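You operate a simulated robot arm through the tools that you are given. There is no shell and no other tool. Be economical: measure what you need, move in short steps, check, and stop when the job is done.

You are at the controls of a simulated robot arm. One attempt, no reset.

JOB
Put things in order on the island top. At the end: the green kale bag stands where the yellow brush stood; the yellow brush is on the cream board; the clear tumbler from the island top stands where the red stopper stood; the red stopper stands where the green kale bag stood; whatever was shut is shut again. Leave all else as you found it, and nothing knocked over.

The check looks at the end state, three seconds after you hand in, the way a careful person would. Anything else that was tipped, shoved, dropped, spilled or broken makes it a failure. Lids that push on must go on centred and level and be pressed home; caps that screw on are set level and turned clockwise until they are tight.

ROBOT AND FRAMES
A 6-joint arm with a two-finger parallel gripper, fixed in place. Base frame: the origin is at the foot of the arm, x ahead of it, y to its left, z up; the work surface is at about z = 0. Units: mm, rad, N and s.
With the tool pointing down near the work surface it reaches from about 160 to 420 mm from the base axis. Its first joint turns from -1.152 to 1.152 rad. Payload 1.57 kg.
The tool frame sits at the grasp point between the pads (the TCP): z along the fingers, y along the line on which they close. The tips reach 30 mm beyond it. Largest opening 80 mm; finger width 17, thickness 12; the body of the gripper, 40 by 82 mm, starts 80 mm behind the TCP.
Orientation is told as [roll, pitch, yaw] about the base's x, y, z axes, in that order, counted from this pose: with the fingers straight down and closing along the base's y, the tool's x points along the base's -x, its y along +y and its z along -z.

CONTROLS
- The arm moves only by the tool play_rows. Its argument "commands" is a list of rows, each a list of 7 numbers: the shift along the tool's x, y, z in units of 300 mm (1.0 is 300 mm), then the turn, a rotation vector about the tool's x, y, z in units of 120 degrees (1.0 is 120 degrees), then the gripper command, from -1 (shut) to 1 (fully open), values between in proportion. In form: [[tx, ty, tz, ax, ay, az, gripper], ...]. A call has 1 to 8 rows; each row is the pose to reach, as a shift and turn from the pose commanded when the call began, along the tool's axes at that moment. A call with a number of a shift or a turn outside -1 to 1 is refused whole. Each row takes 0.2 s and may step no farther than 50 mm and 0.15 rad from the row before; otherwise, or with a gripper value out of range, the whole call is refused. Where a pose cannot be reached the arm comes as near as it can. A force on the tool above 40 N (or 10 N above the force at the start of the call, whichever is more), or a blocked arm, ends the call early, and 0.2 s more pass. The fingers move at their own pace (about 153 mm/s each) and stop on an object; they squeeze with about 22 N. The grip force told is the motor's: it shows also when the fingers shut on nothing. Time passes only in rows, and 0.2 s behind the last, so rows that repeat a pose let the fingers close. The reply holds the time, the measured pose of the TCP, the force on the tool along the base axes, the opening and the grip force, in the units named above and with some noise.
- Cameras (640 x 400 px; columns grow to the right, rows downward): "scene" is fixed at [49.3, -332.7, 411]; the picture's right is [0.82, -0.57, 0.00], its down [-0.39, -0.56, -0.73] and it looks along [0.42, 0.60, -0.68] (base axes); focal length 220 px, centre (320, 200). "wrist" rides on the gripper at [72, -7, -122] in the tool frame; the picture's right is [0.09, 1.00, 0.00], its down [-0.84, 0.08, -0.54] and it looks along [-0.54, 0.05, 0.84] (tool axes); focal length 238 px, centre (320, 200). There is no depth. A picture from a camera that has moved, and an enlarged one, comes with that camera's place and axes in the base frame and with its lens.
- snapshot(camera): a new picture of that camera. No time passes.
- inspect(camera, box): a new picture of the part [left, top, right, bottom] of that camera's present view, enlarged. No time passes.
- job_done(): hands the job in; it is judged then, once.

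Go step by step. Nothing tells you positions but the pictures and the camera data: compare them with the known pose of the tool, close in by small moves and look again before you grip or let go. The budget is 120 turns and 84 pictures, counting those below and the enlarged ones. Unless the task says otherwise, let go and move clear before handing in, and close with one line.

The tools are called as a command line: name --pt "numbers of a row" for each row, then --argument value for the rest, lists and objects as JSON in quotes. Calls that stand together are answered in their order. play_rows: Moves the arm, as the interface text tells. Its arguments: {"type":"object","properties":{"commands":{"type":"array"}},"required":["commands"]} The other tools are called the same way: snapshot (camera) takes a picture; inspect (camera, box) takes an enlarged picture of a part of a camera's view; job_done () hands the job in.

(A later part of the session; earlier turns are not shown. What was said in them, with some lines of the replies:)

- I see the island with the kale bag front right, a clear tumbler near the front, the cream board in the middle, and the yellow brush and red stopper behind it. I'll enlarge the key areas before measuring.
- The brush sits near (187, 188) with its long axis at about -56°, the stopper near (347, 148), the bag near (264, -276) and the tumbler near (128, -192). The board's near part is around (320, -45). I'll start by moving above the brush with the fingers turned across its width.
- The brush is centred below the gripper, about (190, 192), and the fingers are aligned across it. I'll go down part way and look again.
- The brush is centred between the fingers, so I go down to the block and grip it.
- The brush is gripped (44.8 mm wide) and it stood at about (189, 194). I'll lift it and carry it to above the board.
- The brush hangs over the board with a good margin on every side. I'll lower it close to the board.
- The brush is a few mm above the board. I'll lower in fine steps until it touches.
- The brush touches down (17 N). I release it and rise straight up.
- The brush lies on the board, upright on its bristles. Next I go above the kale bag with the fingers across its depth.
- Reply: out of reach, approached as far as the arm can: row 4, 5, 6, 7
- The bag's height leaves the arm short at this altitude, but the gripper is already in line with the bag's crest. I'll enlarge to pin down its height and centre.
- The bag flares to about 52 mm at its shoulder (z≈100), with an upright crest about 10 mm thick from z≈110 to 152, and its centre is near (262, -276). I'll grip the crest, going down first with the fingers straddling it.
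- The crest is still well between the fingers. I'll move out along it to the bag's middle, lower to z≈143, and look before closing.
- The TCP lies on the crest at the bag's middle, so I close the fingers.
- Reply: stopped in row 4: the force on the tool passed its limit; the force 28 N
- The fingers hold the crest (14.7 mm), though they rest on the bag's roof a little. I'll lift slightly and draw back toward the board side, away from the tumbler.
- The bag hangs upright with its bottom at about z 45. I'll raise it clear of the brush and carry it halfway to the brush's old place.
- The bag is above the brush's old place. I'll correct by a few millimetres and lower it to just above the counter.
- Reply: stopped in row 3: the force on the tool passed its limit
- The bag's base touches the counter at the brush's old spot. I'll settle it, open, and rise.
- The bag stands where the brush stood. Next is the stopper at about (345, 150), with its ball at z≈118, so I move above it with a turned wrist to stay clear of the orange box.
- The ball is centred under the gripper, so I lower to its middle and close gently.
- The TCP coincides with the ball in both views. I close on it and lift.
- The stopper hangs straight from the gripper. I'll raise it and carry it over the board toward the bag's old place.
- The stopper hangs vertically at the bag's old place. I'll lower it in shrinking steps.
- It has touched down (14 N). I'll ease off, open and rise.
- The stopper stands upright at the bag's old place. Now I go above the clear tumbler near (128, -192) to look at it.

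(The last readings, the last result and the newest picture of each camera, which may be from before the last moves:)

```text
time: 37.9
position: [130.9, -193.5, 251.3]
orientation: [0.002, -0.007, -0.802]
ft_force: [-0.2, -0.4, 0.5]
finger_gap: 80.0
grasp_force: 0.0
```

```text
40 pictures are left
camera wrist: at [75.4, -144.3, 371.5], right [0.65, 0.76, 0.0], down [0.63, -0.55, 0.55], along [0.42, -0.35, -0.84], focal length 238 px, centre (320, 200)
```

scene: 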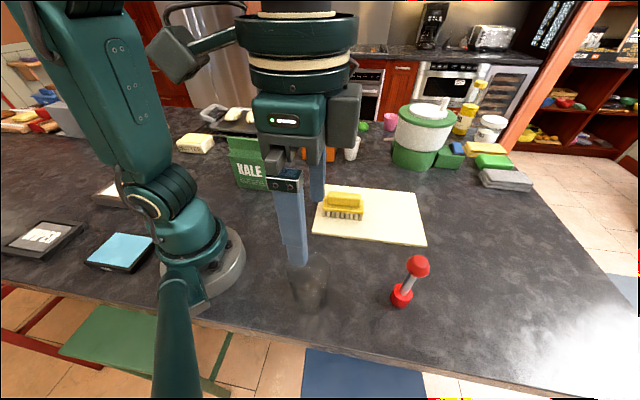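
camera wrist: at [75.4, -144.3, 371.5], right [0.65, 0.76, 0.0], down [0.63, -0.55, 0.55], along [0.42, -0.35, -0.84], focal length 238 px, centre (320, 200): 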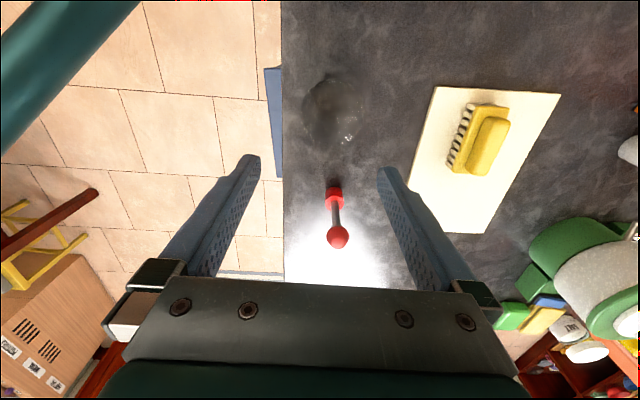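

inspect --camera "wrist" --box '[270, 50, 400, 180]'

inspect --camera "scene" --box '[250, 220, 370, 330]'

```text
3.08 times, centred on (335, 115) of wrist
camera zoom: at [75.4, -144.3, 371.5], right [0.65, 0.76, 0.0], down [0.63, -0.55, 0.55], along [0.42, -0.35, -0.84], focal length 733 px, centre (274, 462)
```

zoom: 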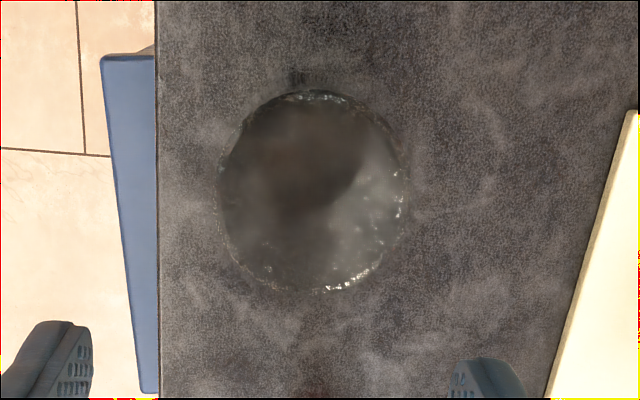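

```text
3.64 times, centred on (310, 275) of scene
camera zoom: at [49.3, -332.6, 411.0], right [0.82, -0.57, 0.0], down [-0.39, -0.56, -0.73], along [0.42, 0.6, -0.68], focal length 801 px, centre (356, -73)
```

zoom: 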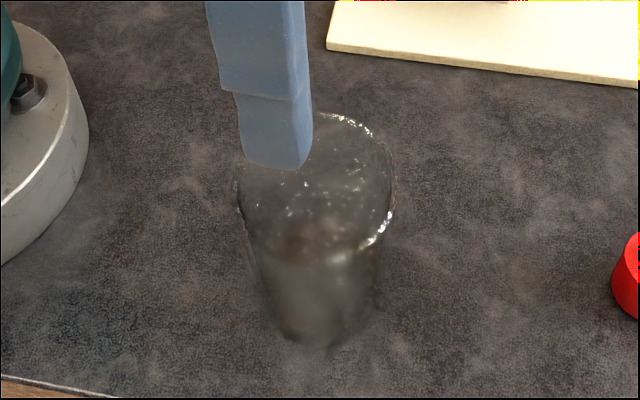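

The tumbler's rim is about 72 mm wide at z≈90, tapering down, centred near (132, -175). It is a tight fit in the 80 mm opening, so I'll correct sideways, come part way down and look again.

play_rows --pt "0.043 0.043 0 0 0 0 1" --pt "0.043 0.043 0.12 0 0 0 1" --pt "0.043 0.043 0.24 0 0 0 1" --pt "0.043 0.043 0.34 0 0 0 1" --pt "0.043 0.043 0.34 0 0 0 1"

inspect --camera "wrist" --box '[230, 50, 410, 230]'

inspect --camera "scene" --box '[230, 180, 390, 330]'

```text
time: 39.1
position: [132.8, -173.1, 148.8]
orientation: [0.003, -0.005, -0.799]
ft_force: [0.5, 0.3, 0.1]
finger_gap: 80.0
grasp_force: 0.1
```

```text
2.22 times, centred on (320, 140) of wrist
camera zoom: at [77.4, -126.3, 269.0], right [0.65, 0.76, 0.0], down [0.64, -0.55, 0.55], along [0.42, -0.35, -0.84], focal length 530 px, centre (320, 333)
```

zoom: 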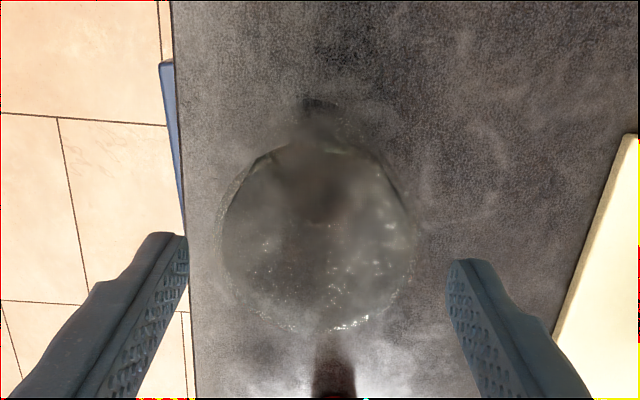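

```text
2.67 times, centred on (310, 255) of scene
camera zoom: at [49.3, -332.7, 411.0], right [0.82, -0.57, 0.0], down [-0.39, -0.56, -0.73], along [0.42, 0.6, -0.68], focal length 587 px, centre (347, 53)
```

zoom: 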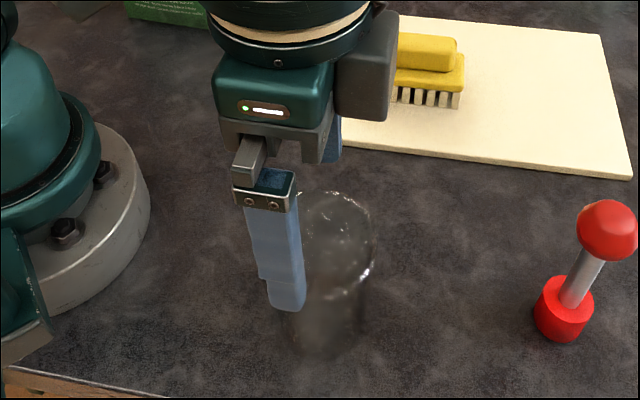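

The rim is centred on the tool axis to within 1–2 mm, and it is about 70 mm wide, so it will fit. I'll lower slowly around it.

play_rows --pt "0 -0.004 0.06 0 0 0 1" --pt "0 -0.004 0.1 0 0 0 1" --pt "0 -0.004 0.14 0 0 0 1" --pt "0 -0.004 0.16 0 0 0 1" --pt "0 -0.004 0.16 0 0 0 1"

snapshot --camera "wrist"

inspect --camera "scene" --box '[230, 180, 390, 330]'

```text
time: 40.3
position: [132.4, -176.0, 100.4]
orientation: [0.003, -0.005, -0.799]
ft_force: [-0.5, 0.6, -0.1]
finger_gap: 80.1
grasp_force: 0.1
```

```text
35 pictures are left
camera wrist: at [77.4, -128.1, 221.1], right [0.65, 0.76, 0.0], down [0.64, -0.55, 0.55], along [0.42, -0.35, -0.84], focal length 238 px, centre (320, 200)
```

wrist: 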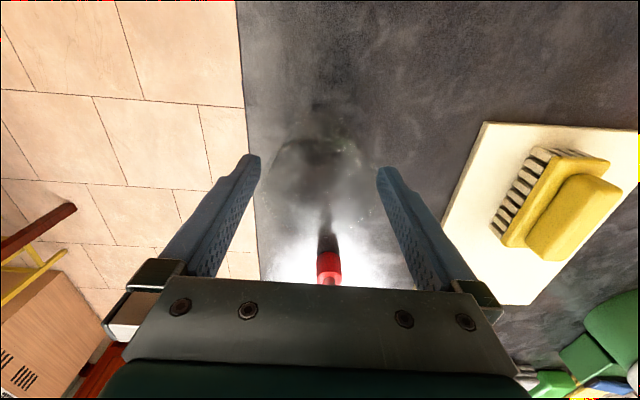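

```text
2.67 times, centred on (310, 255) of scene
camera zoom: at [49.3, -332.7, 411.0], right [0.82, -0.57, 0.0], down [-0.39, -0.56, -0.73], along [0.42, 0.6, -0.68], focal length 587 px, centre (347, 53)
```

zoom: 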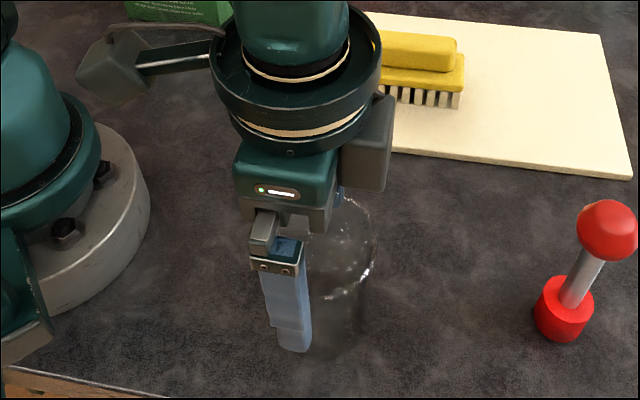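

The fingers pass outside the rim with clearance on both sides. I'll go down to z≈70 and close.

play_rows --pt "0 0 0.05 0 0 0 1" --pt "0 0 0.1 0 0 0 1" --pt "0 0 0.1 0 0 0 0.8" --pt "0 0 0.1 0 0 0 0.6" --pt "0 0 0.1 0 0 0 -1" --pt "0 0 0.1 0 0 0 -1"

snapshot --camera "wrist"

```text
time: 41.7
position: [133.2, -176.5, 70.1]
orientation: [0.002, -0.004, -0.801]
ft_force: [0.2, 0.1, 0.7]
finger_gap: 69.0
grasp_force: 22.3
```

```text
33 pictures are left
camera wrist: at [77.1, -127.6, 191.0], right [0.65, 0.76, 0.0], down [0.64, -0.55, 0.55], along [0.42, -0.35, -0.84], focal length 238 px, centre (320, 200)
```

wrist: 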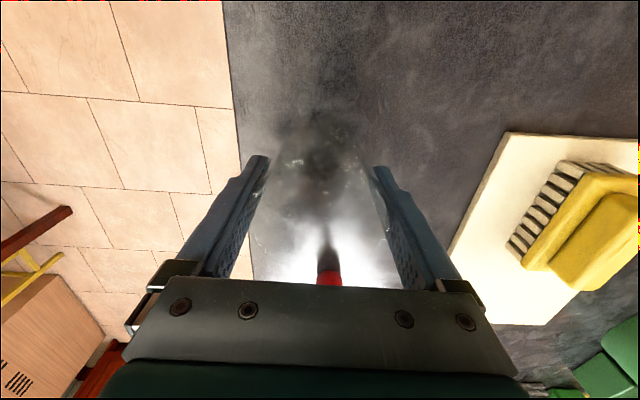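

The tumbler is gripped at 69 mm. I lift gently and check that it comes up straight.

play_rows --pt "0 0 -0.02 0 0 0 -1" --pt "0 0 -0.05 0 0 0 -1" --pt "0 0 -0.1 0 0 0 -1" --pt "0 0 -0.1 0 0 0 -1"

inspect --camera "scene" --box '[230, 180, 390, 330]'

snapshot --camera "wrist"

```text
time: 42.7
position: [132.1, -175.3, 101.5]
orientation: [0.002, -0.005, -0.8]
ft_force: [-0.2, 0.0, -2.2]
finger_gap: 69.1
grasp_force: 22.4
```

```text
2.67 times, centred on (310, 255) of scene
camera zoom: at [49.3, -332.7, 411.0], right [0.82, -0.57, 0.0], down [-0.39, -0.56, -0.73], along [0.42, 0.6, -0.68], focal length 587 px, centre (347, 53)
```

zoom: 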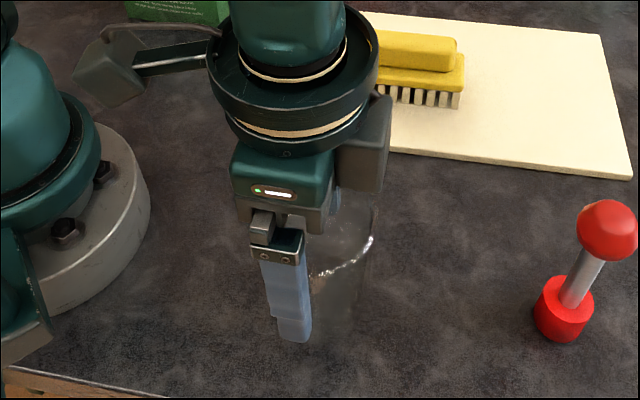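

```text
31 pictures are left
camera wrist: at [76.2, -127.7, 221.2], right [0.65, 0.76, 0.0], down [0.64, -0.55, 0.55], along [0.42, -0.35, -0.84], focal length 238 px, centre (320, 200)
```

wrist: 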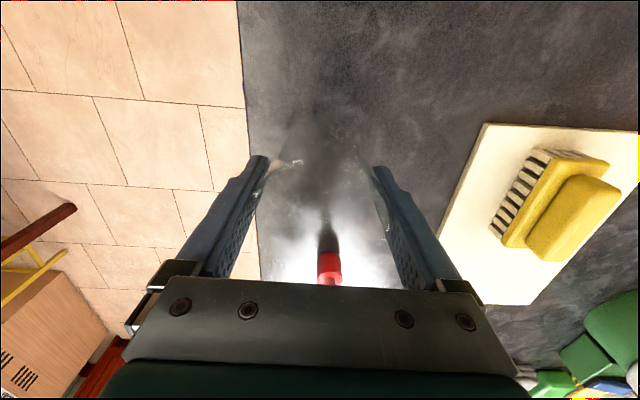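

The tumbler hangs straight. I'll raise it and carry it in smooth stages toward the stopper's old place.

play_rows --pt "0 0 -0.09 0 0 0 -1" --pt "0.01 0.05 -0.19 0 0 0 -1" --pt "0.03 0.14 -0.27 0 0 0 -1" --pt "0.055 0.25 -0.32 0 0 0 -1" --pt "0.08 0.36 -0.33 0 0 0 -1" --pt "0.105 0.47 -0.33 0 0 0 -1" --pt "0.128 0.57 -0.33 0 0 0 -1" --pt "0.143 0.641 -0.33 0 0 0 -1"

snapshot --camera "scene"

```text
time: 44.5
position: [238.4, -12.0, 200.1]
orientation: [0.002, -0.005, -0.801]
ft_force: [0.2, 0.5, -2.3]
finger_gap: 69.4
grasp_force: 22.1
```

```text
30 pictures are left
```

scene: 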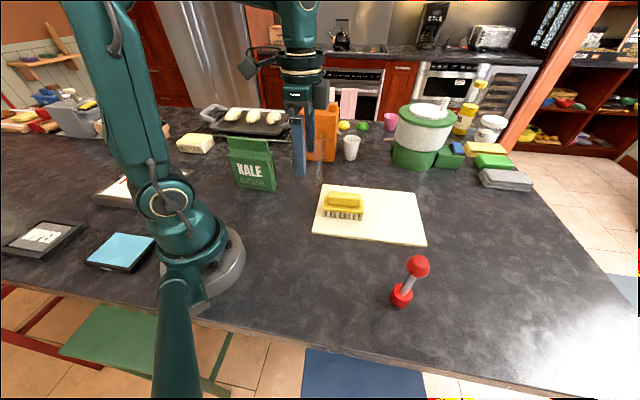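

play_rows --pt "0.017 0.079 0 0 0 -0.036 -1" --pt "0.034 0.158 0 0 0 -0.072 -1" --pt "0.051 0.237 0.02 0 0 -0.108 -1" --pt "0.068 0.316 0.05 0 0 -0.144 -1" --pt "0.085 0.395 0.08 0 0 -0.18 -1" --pt "0.102 0.474 0.11 0 0 -0.216 -1" --pt "0.119 0.553 0.14 0 0 -0.252 -1" --pt "0.135 0.631 0.17 0 0 -0.2865 -1"

snapshot --camera "wrist"

inspect --camera "scene" --box '[220, 70, 400, 210]'

```text
time: 46.3
position: [345.9, 150.8, 149.4]
orientation: [-0.002, -0.004, -0.198]
ft_force: [0.7, 0.5, -1.5]
finger_gap: 69.1
grasp_force: 22.0
```

```text
29 pictures are left
camera wrist: at [273.7, 159.2, 269.8], right [0.11, 0.99, 0.0], down [0.83, -0.09, 0.55], along [0.54, -0.06, -0.84], focal length 238 px, centre (320, 200)
```

wrist: 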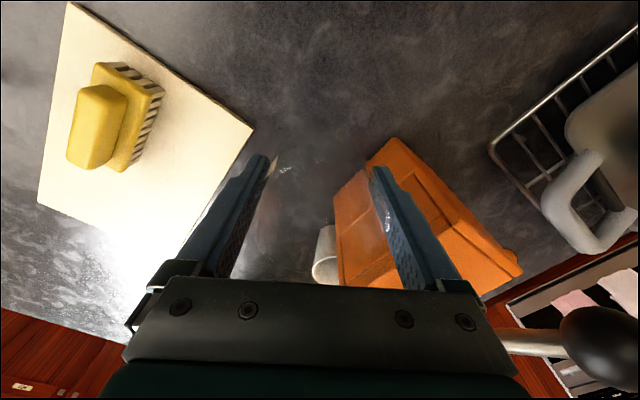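

```text
2.86 times, centred on (310, 140) of scene
camera zoom: at [49.3, -332.7, 411.0], right [0.82, -0.57, 0.0], down [-0.39, -0.56, -0.73], along [0.42, 0.6, -0.68], focal length 629 px, centre (349, 371)
```

zoom: 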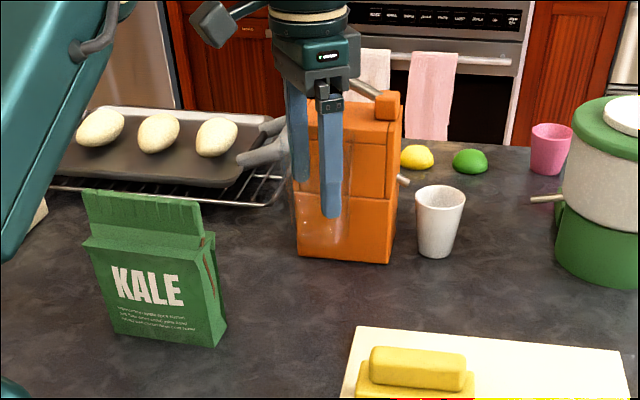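

The tumbler is over the stopper's old place and clear of the orange box. I lower it to just above the counter.

play_rows --pt "0 -0.003 0.08 0 0 0 -1" --pt "0 -0.003 0.15 0 0 0 -1" --pt "0 -0.003 0.2 0 0 0 -1" --pt "0 -0.003 0.235 0 0 0 -1" --pt "0 -0.003 0.25 0 0 0 -1" --pt "0 -0.003 0.25 0 0 0 -1"

inspect --camera "scene" --box '[240, 100, 380, 200]'

```text
time: 47.7
position: [346.6, 150.0, 74.6]
orientation: [-0.003, -0.005, -0.201]
ft_force: [-1.3, 0.5, -2.1]
finger_gap: 69.0
grasp_force: 22.5
```

```text
4.00 times, centred on (310, 150) of scene
camera zoom: at [49.3, -332.7, 411.0], right [0.82, -0.57, 0.0], down [-0.39, -0.56, -0.73], along [0.42, 0.6, -0.68], focal length 881 px, centre (360, 400)
```

zoom: 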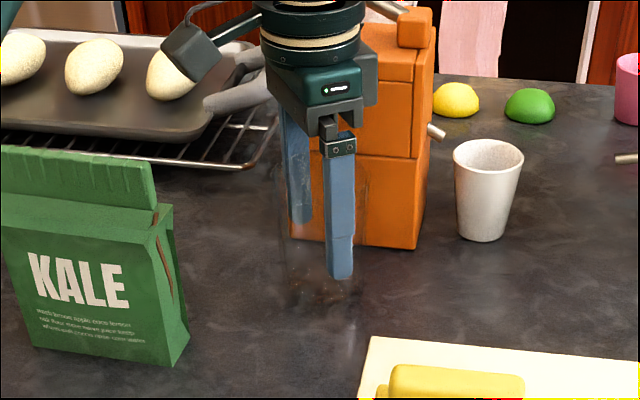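

play_rows --pt "0 0 0.004 0 0 0 -1" --pt "0 0 0.008 0 0 0 -1" --pt "0 0 0.011 0 0 0 -1" --pt "0 0 0.014 0 0 0 -1" --pt "0 0 0.014 0 0 0 -1"

```text
time: 48.9
position: [346.3, 151.3, 71.2]
orientation: [-0.001, -0.005, -0.201]
ft_force: [-0.4, 0.3, -3.0]
finger_gap: 68.9
grasp_force: 22.6
```

play_rows --pt "0 0 0.004 0 0 0 -1" --pt "0 0 0.007 0 0 0 -1" --pt "0 0 0.01 0 0 0 -1" --pt "0 0 0.01 0 0 0 -1"

```text
time: 49.9
position: [345.9, 149.9, 68.3]
orientation: [0.0, -0.009, -0.198]
ft_force: [2.5, 3.9, 12.3]
finger_gap: 69.1
grasp_force: 21.6
```

It has touched down (12 N). I open the fingers and check before rising.

play_rows --pt "0 0 -0.002 0 0 0 -1" --pt "0 0 -0.002 0 0 0 0.8" --pt "0 0 -0.002 0 0 0 1" --pt "0 0 -0.002 0 0 0 1"

snapshot --camera "wrist"

```text
time: 50.9
position: [345.3, 150.5, 68.1]
orientation: [-0.001, -0.005, -0.202]
ft_force: [-0.6, -0.9, -0.7]
finger_gap: 80.0
grasp_force: 0.1
```

```text
26 pictures are left
camera wrist: at [273.4, 158.3, 188.1], right [0.11, 0.99, 0.0], down [0.83, -0.09, 0.55], along [0.54, -0.06, -0.84], focal length 238 px, centre (320, 200)
```

wrist: 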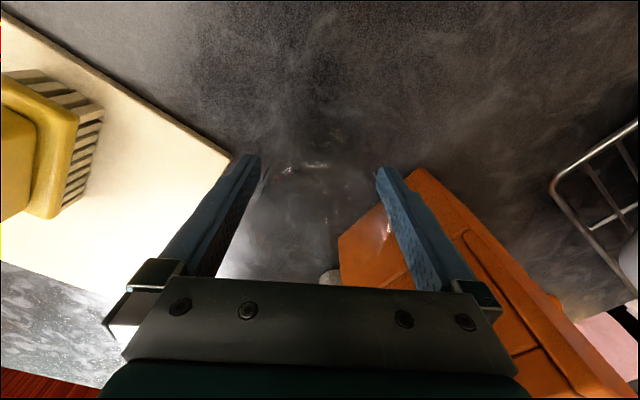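

The fingers are free of the rim on both sides. I rise straight up.

play_rows --pt "0 0 -0.04 0 0 0 1" --pt "0 0 -0.1 0 0 0 1" --pt "0 0 -0.17 0 0 0 1" --pt "0 0 -0.25 0 0 0 1" --pt "0 0 -0.36 0 0 0 1"

snapshot --camera "wrist"

inspect --camera "scene" --box '[240, 100, 380, 200]'

```text
time: 52.1
position: [345.0, 151.3, 177.6]
orientation: [-0.001, -0.006, -0.202]
ft_force: [1.0, 0.0, 1.0]
finger_gap: 79.9
grasp_force: 0.1
```

```text
25 pictures are left
camera wrist: at [273.3, 159.9, 297.8], right [0.11, 0.99, 0.0], down [0.83, -0.09, 0.55], along [0.54, -0.06, -0.84], focal length 238 px, centre (320, 200)
```

wrist: 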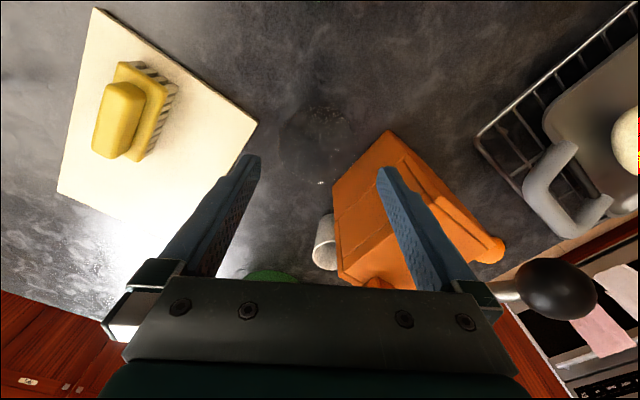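

```text
4.00 times, centred on (310, 150) of scene
camera zoom: at [49.3, -332.7, 411.0], right [0.82, -0.57, 0.0], down [-0.39, -0.56, -0.73], along [0.42, 0.6, -0.68], focal length 881 px, centre (360, 400)
```

zoom: 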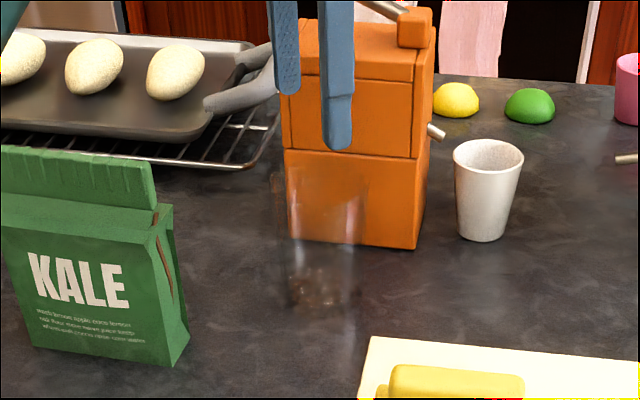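

The tumbler stands upright at the stopper's old place. I move back to the starting area for a last overall check.

play_rows --pt "0.038 -0.09 -0.03 0 0 -0.013 1" --pt "0.076 -0.18 -0.07 0 0 -0.026 1" --pt "0.114 -0.27 -0.11 0 0 -0.039 1" --pt "0.152 -0.36 -0.15 0 0 -0.052 1" --pt "0.19 -0.45 -0.19 0 0 -0.065 1" --pt "0.227 -0.55 -0.22 0 0 -0.08 1" --pt "0.264 -0.642 -0.24 0 0 -0.0955 1" --pt "0.264 -0.642 -0.24 0 0 -0.0955 1"

snapshot --camera "scene"

snapshot --camera "wrist"

```text
time: 53.9
position: [230.3, -20.1, 247.6]
orientation: [-0.002, -0.005, -0.001]
ft_force: [-0.5, 0.4, 0.4]
finger_gap: 80.1
grasp_force: 0.0
```

```text
23 pictures are left
```

scene: 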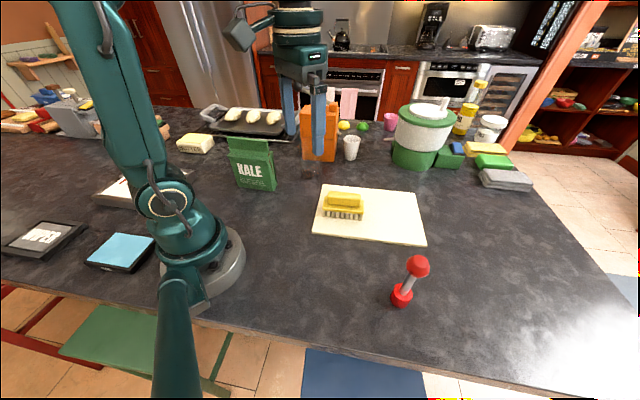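

```text
22 pictures are left
camera wrist: at [157.2, -26.1, 367.4], right [-0.09, 1.0, 0.0], down [0.83, 0.08, 0.55], along [0.54, 0.05, -0.84], focal length 238 px, centre (320, 200)
```

wrist: 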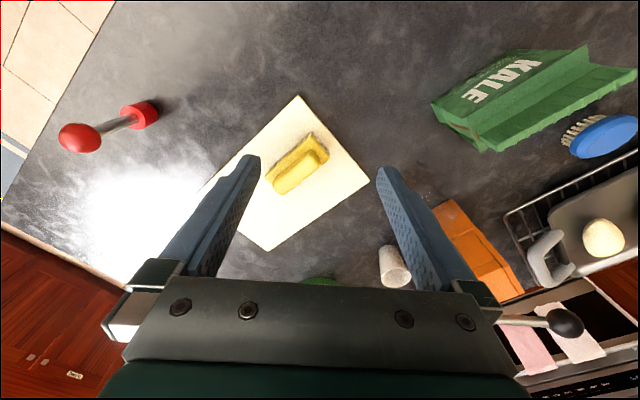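

All four things are in place and upright, nothing else has moved, and nothing that was shut got opened, so I'm handing in.

job_done

```text
The job is handed in.
```

I've handed in the job: the kale bag, brush, tumbler and stopper are each in their new place, upright, and as far as the last pictures show nothing else was moved or opened.
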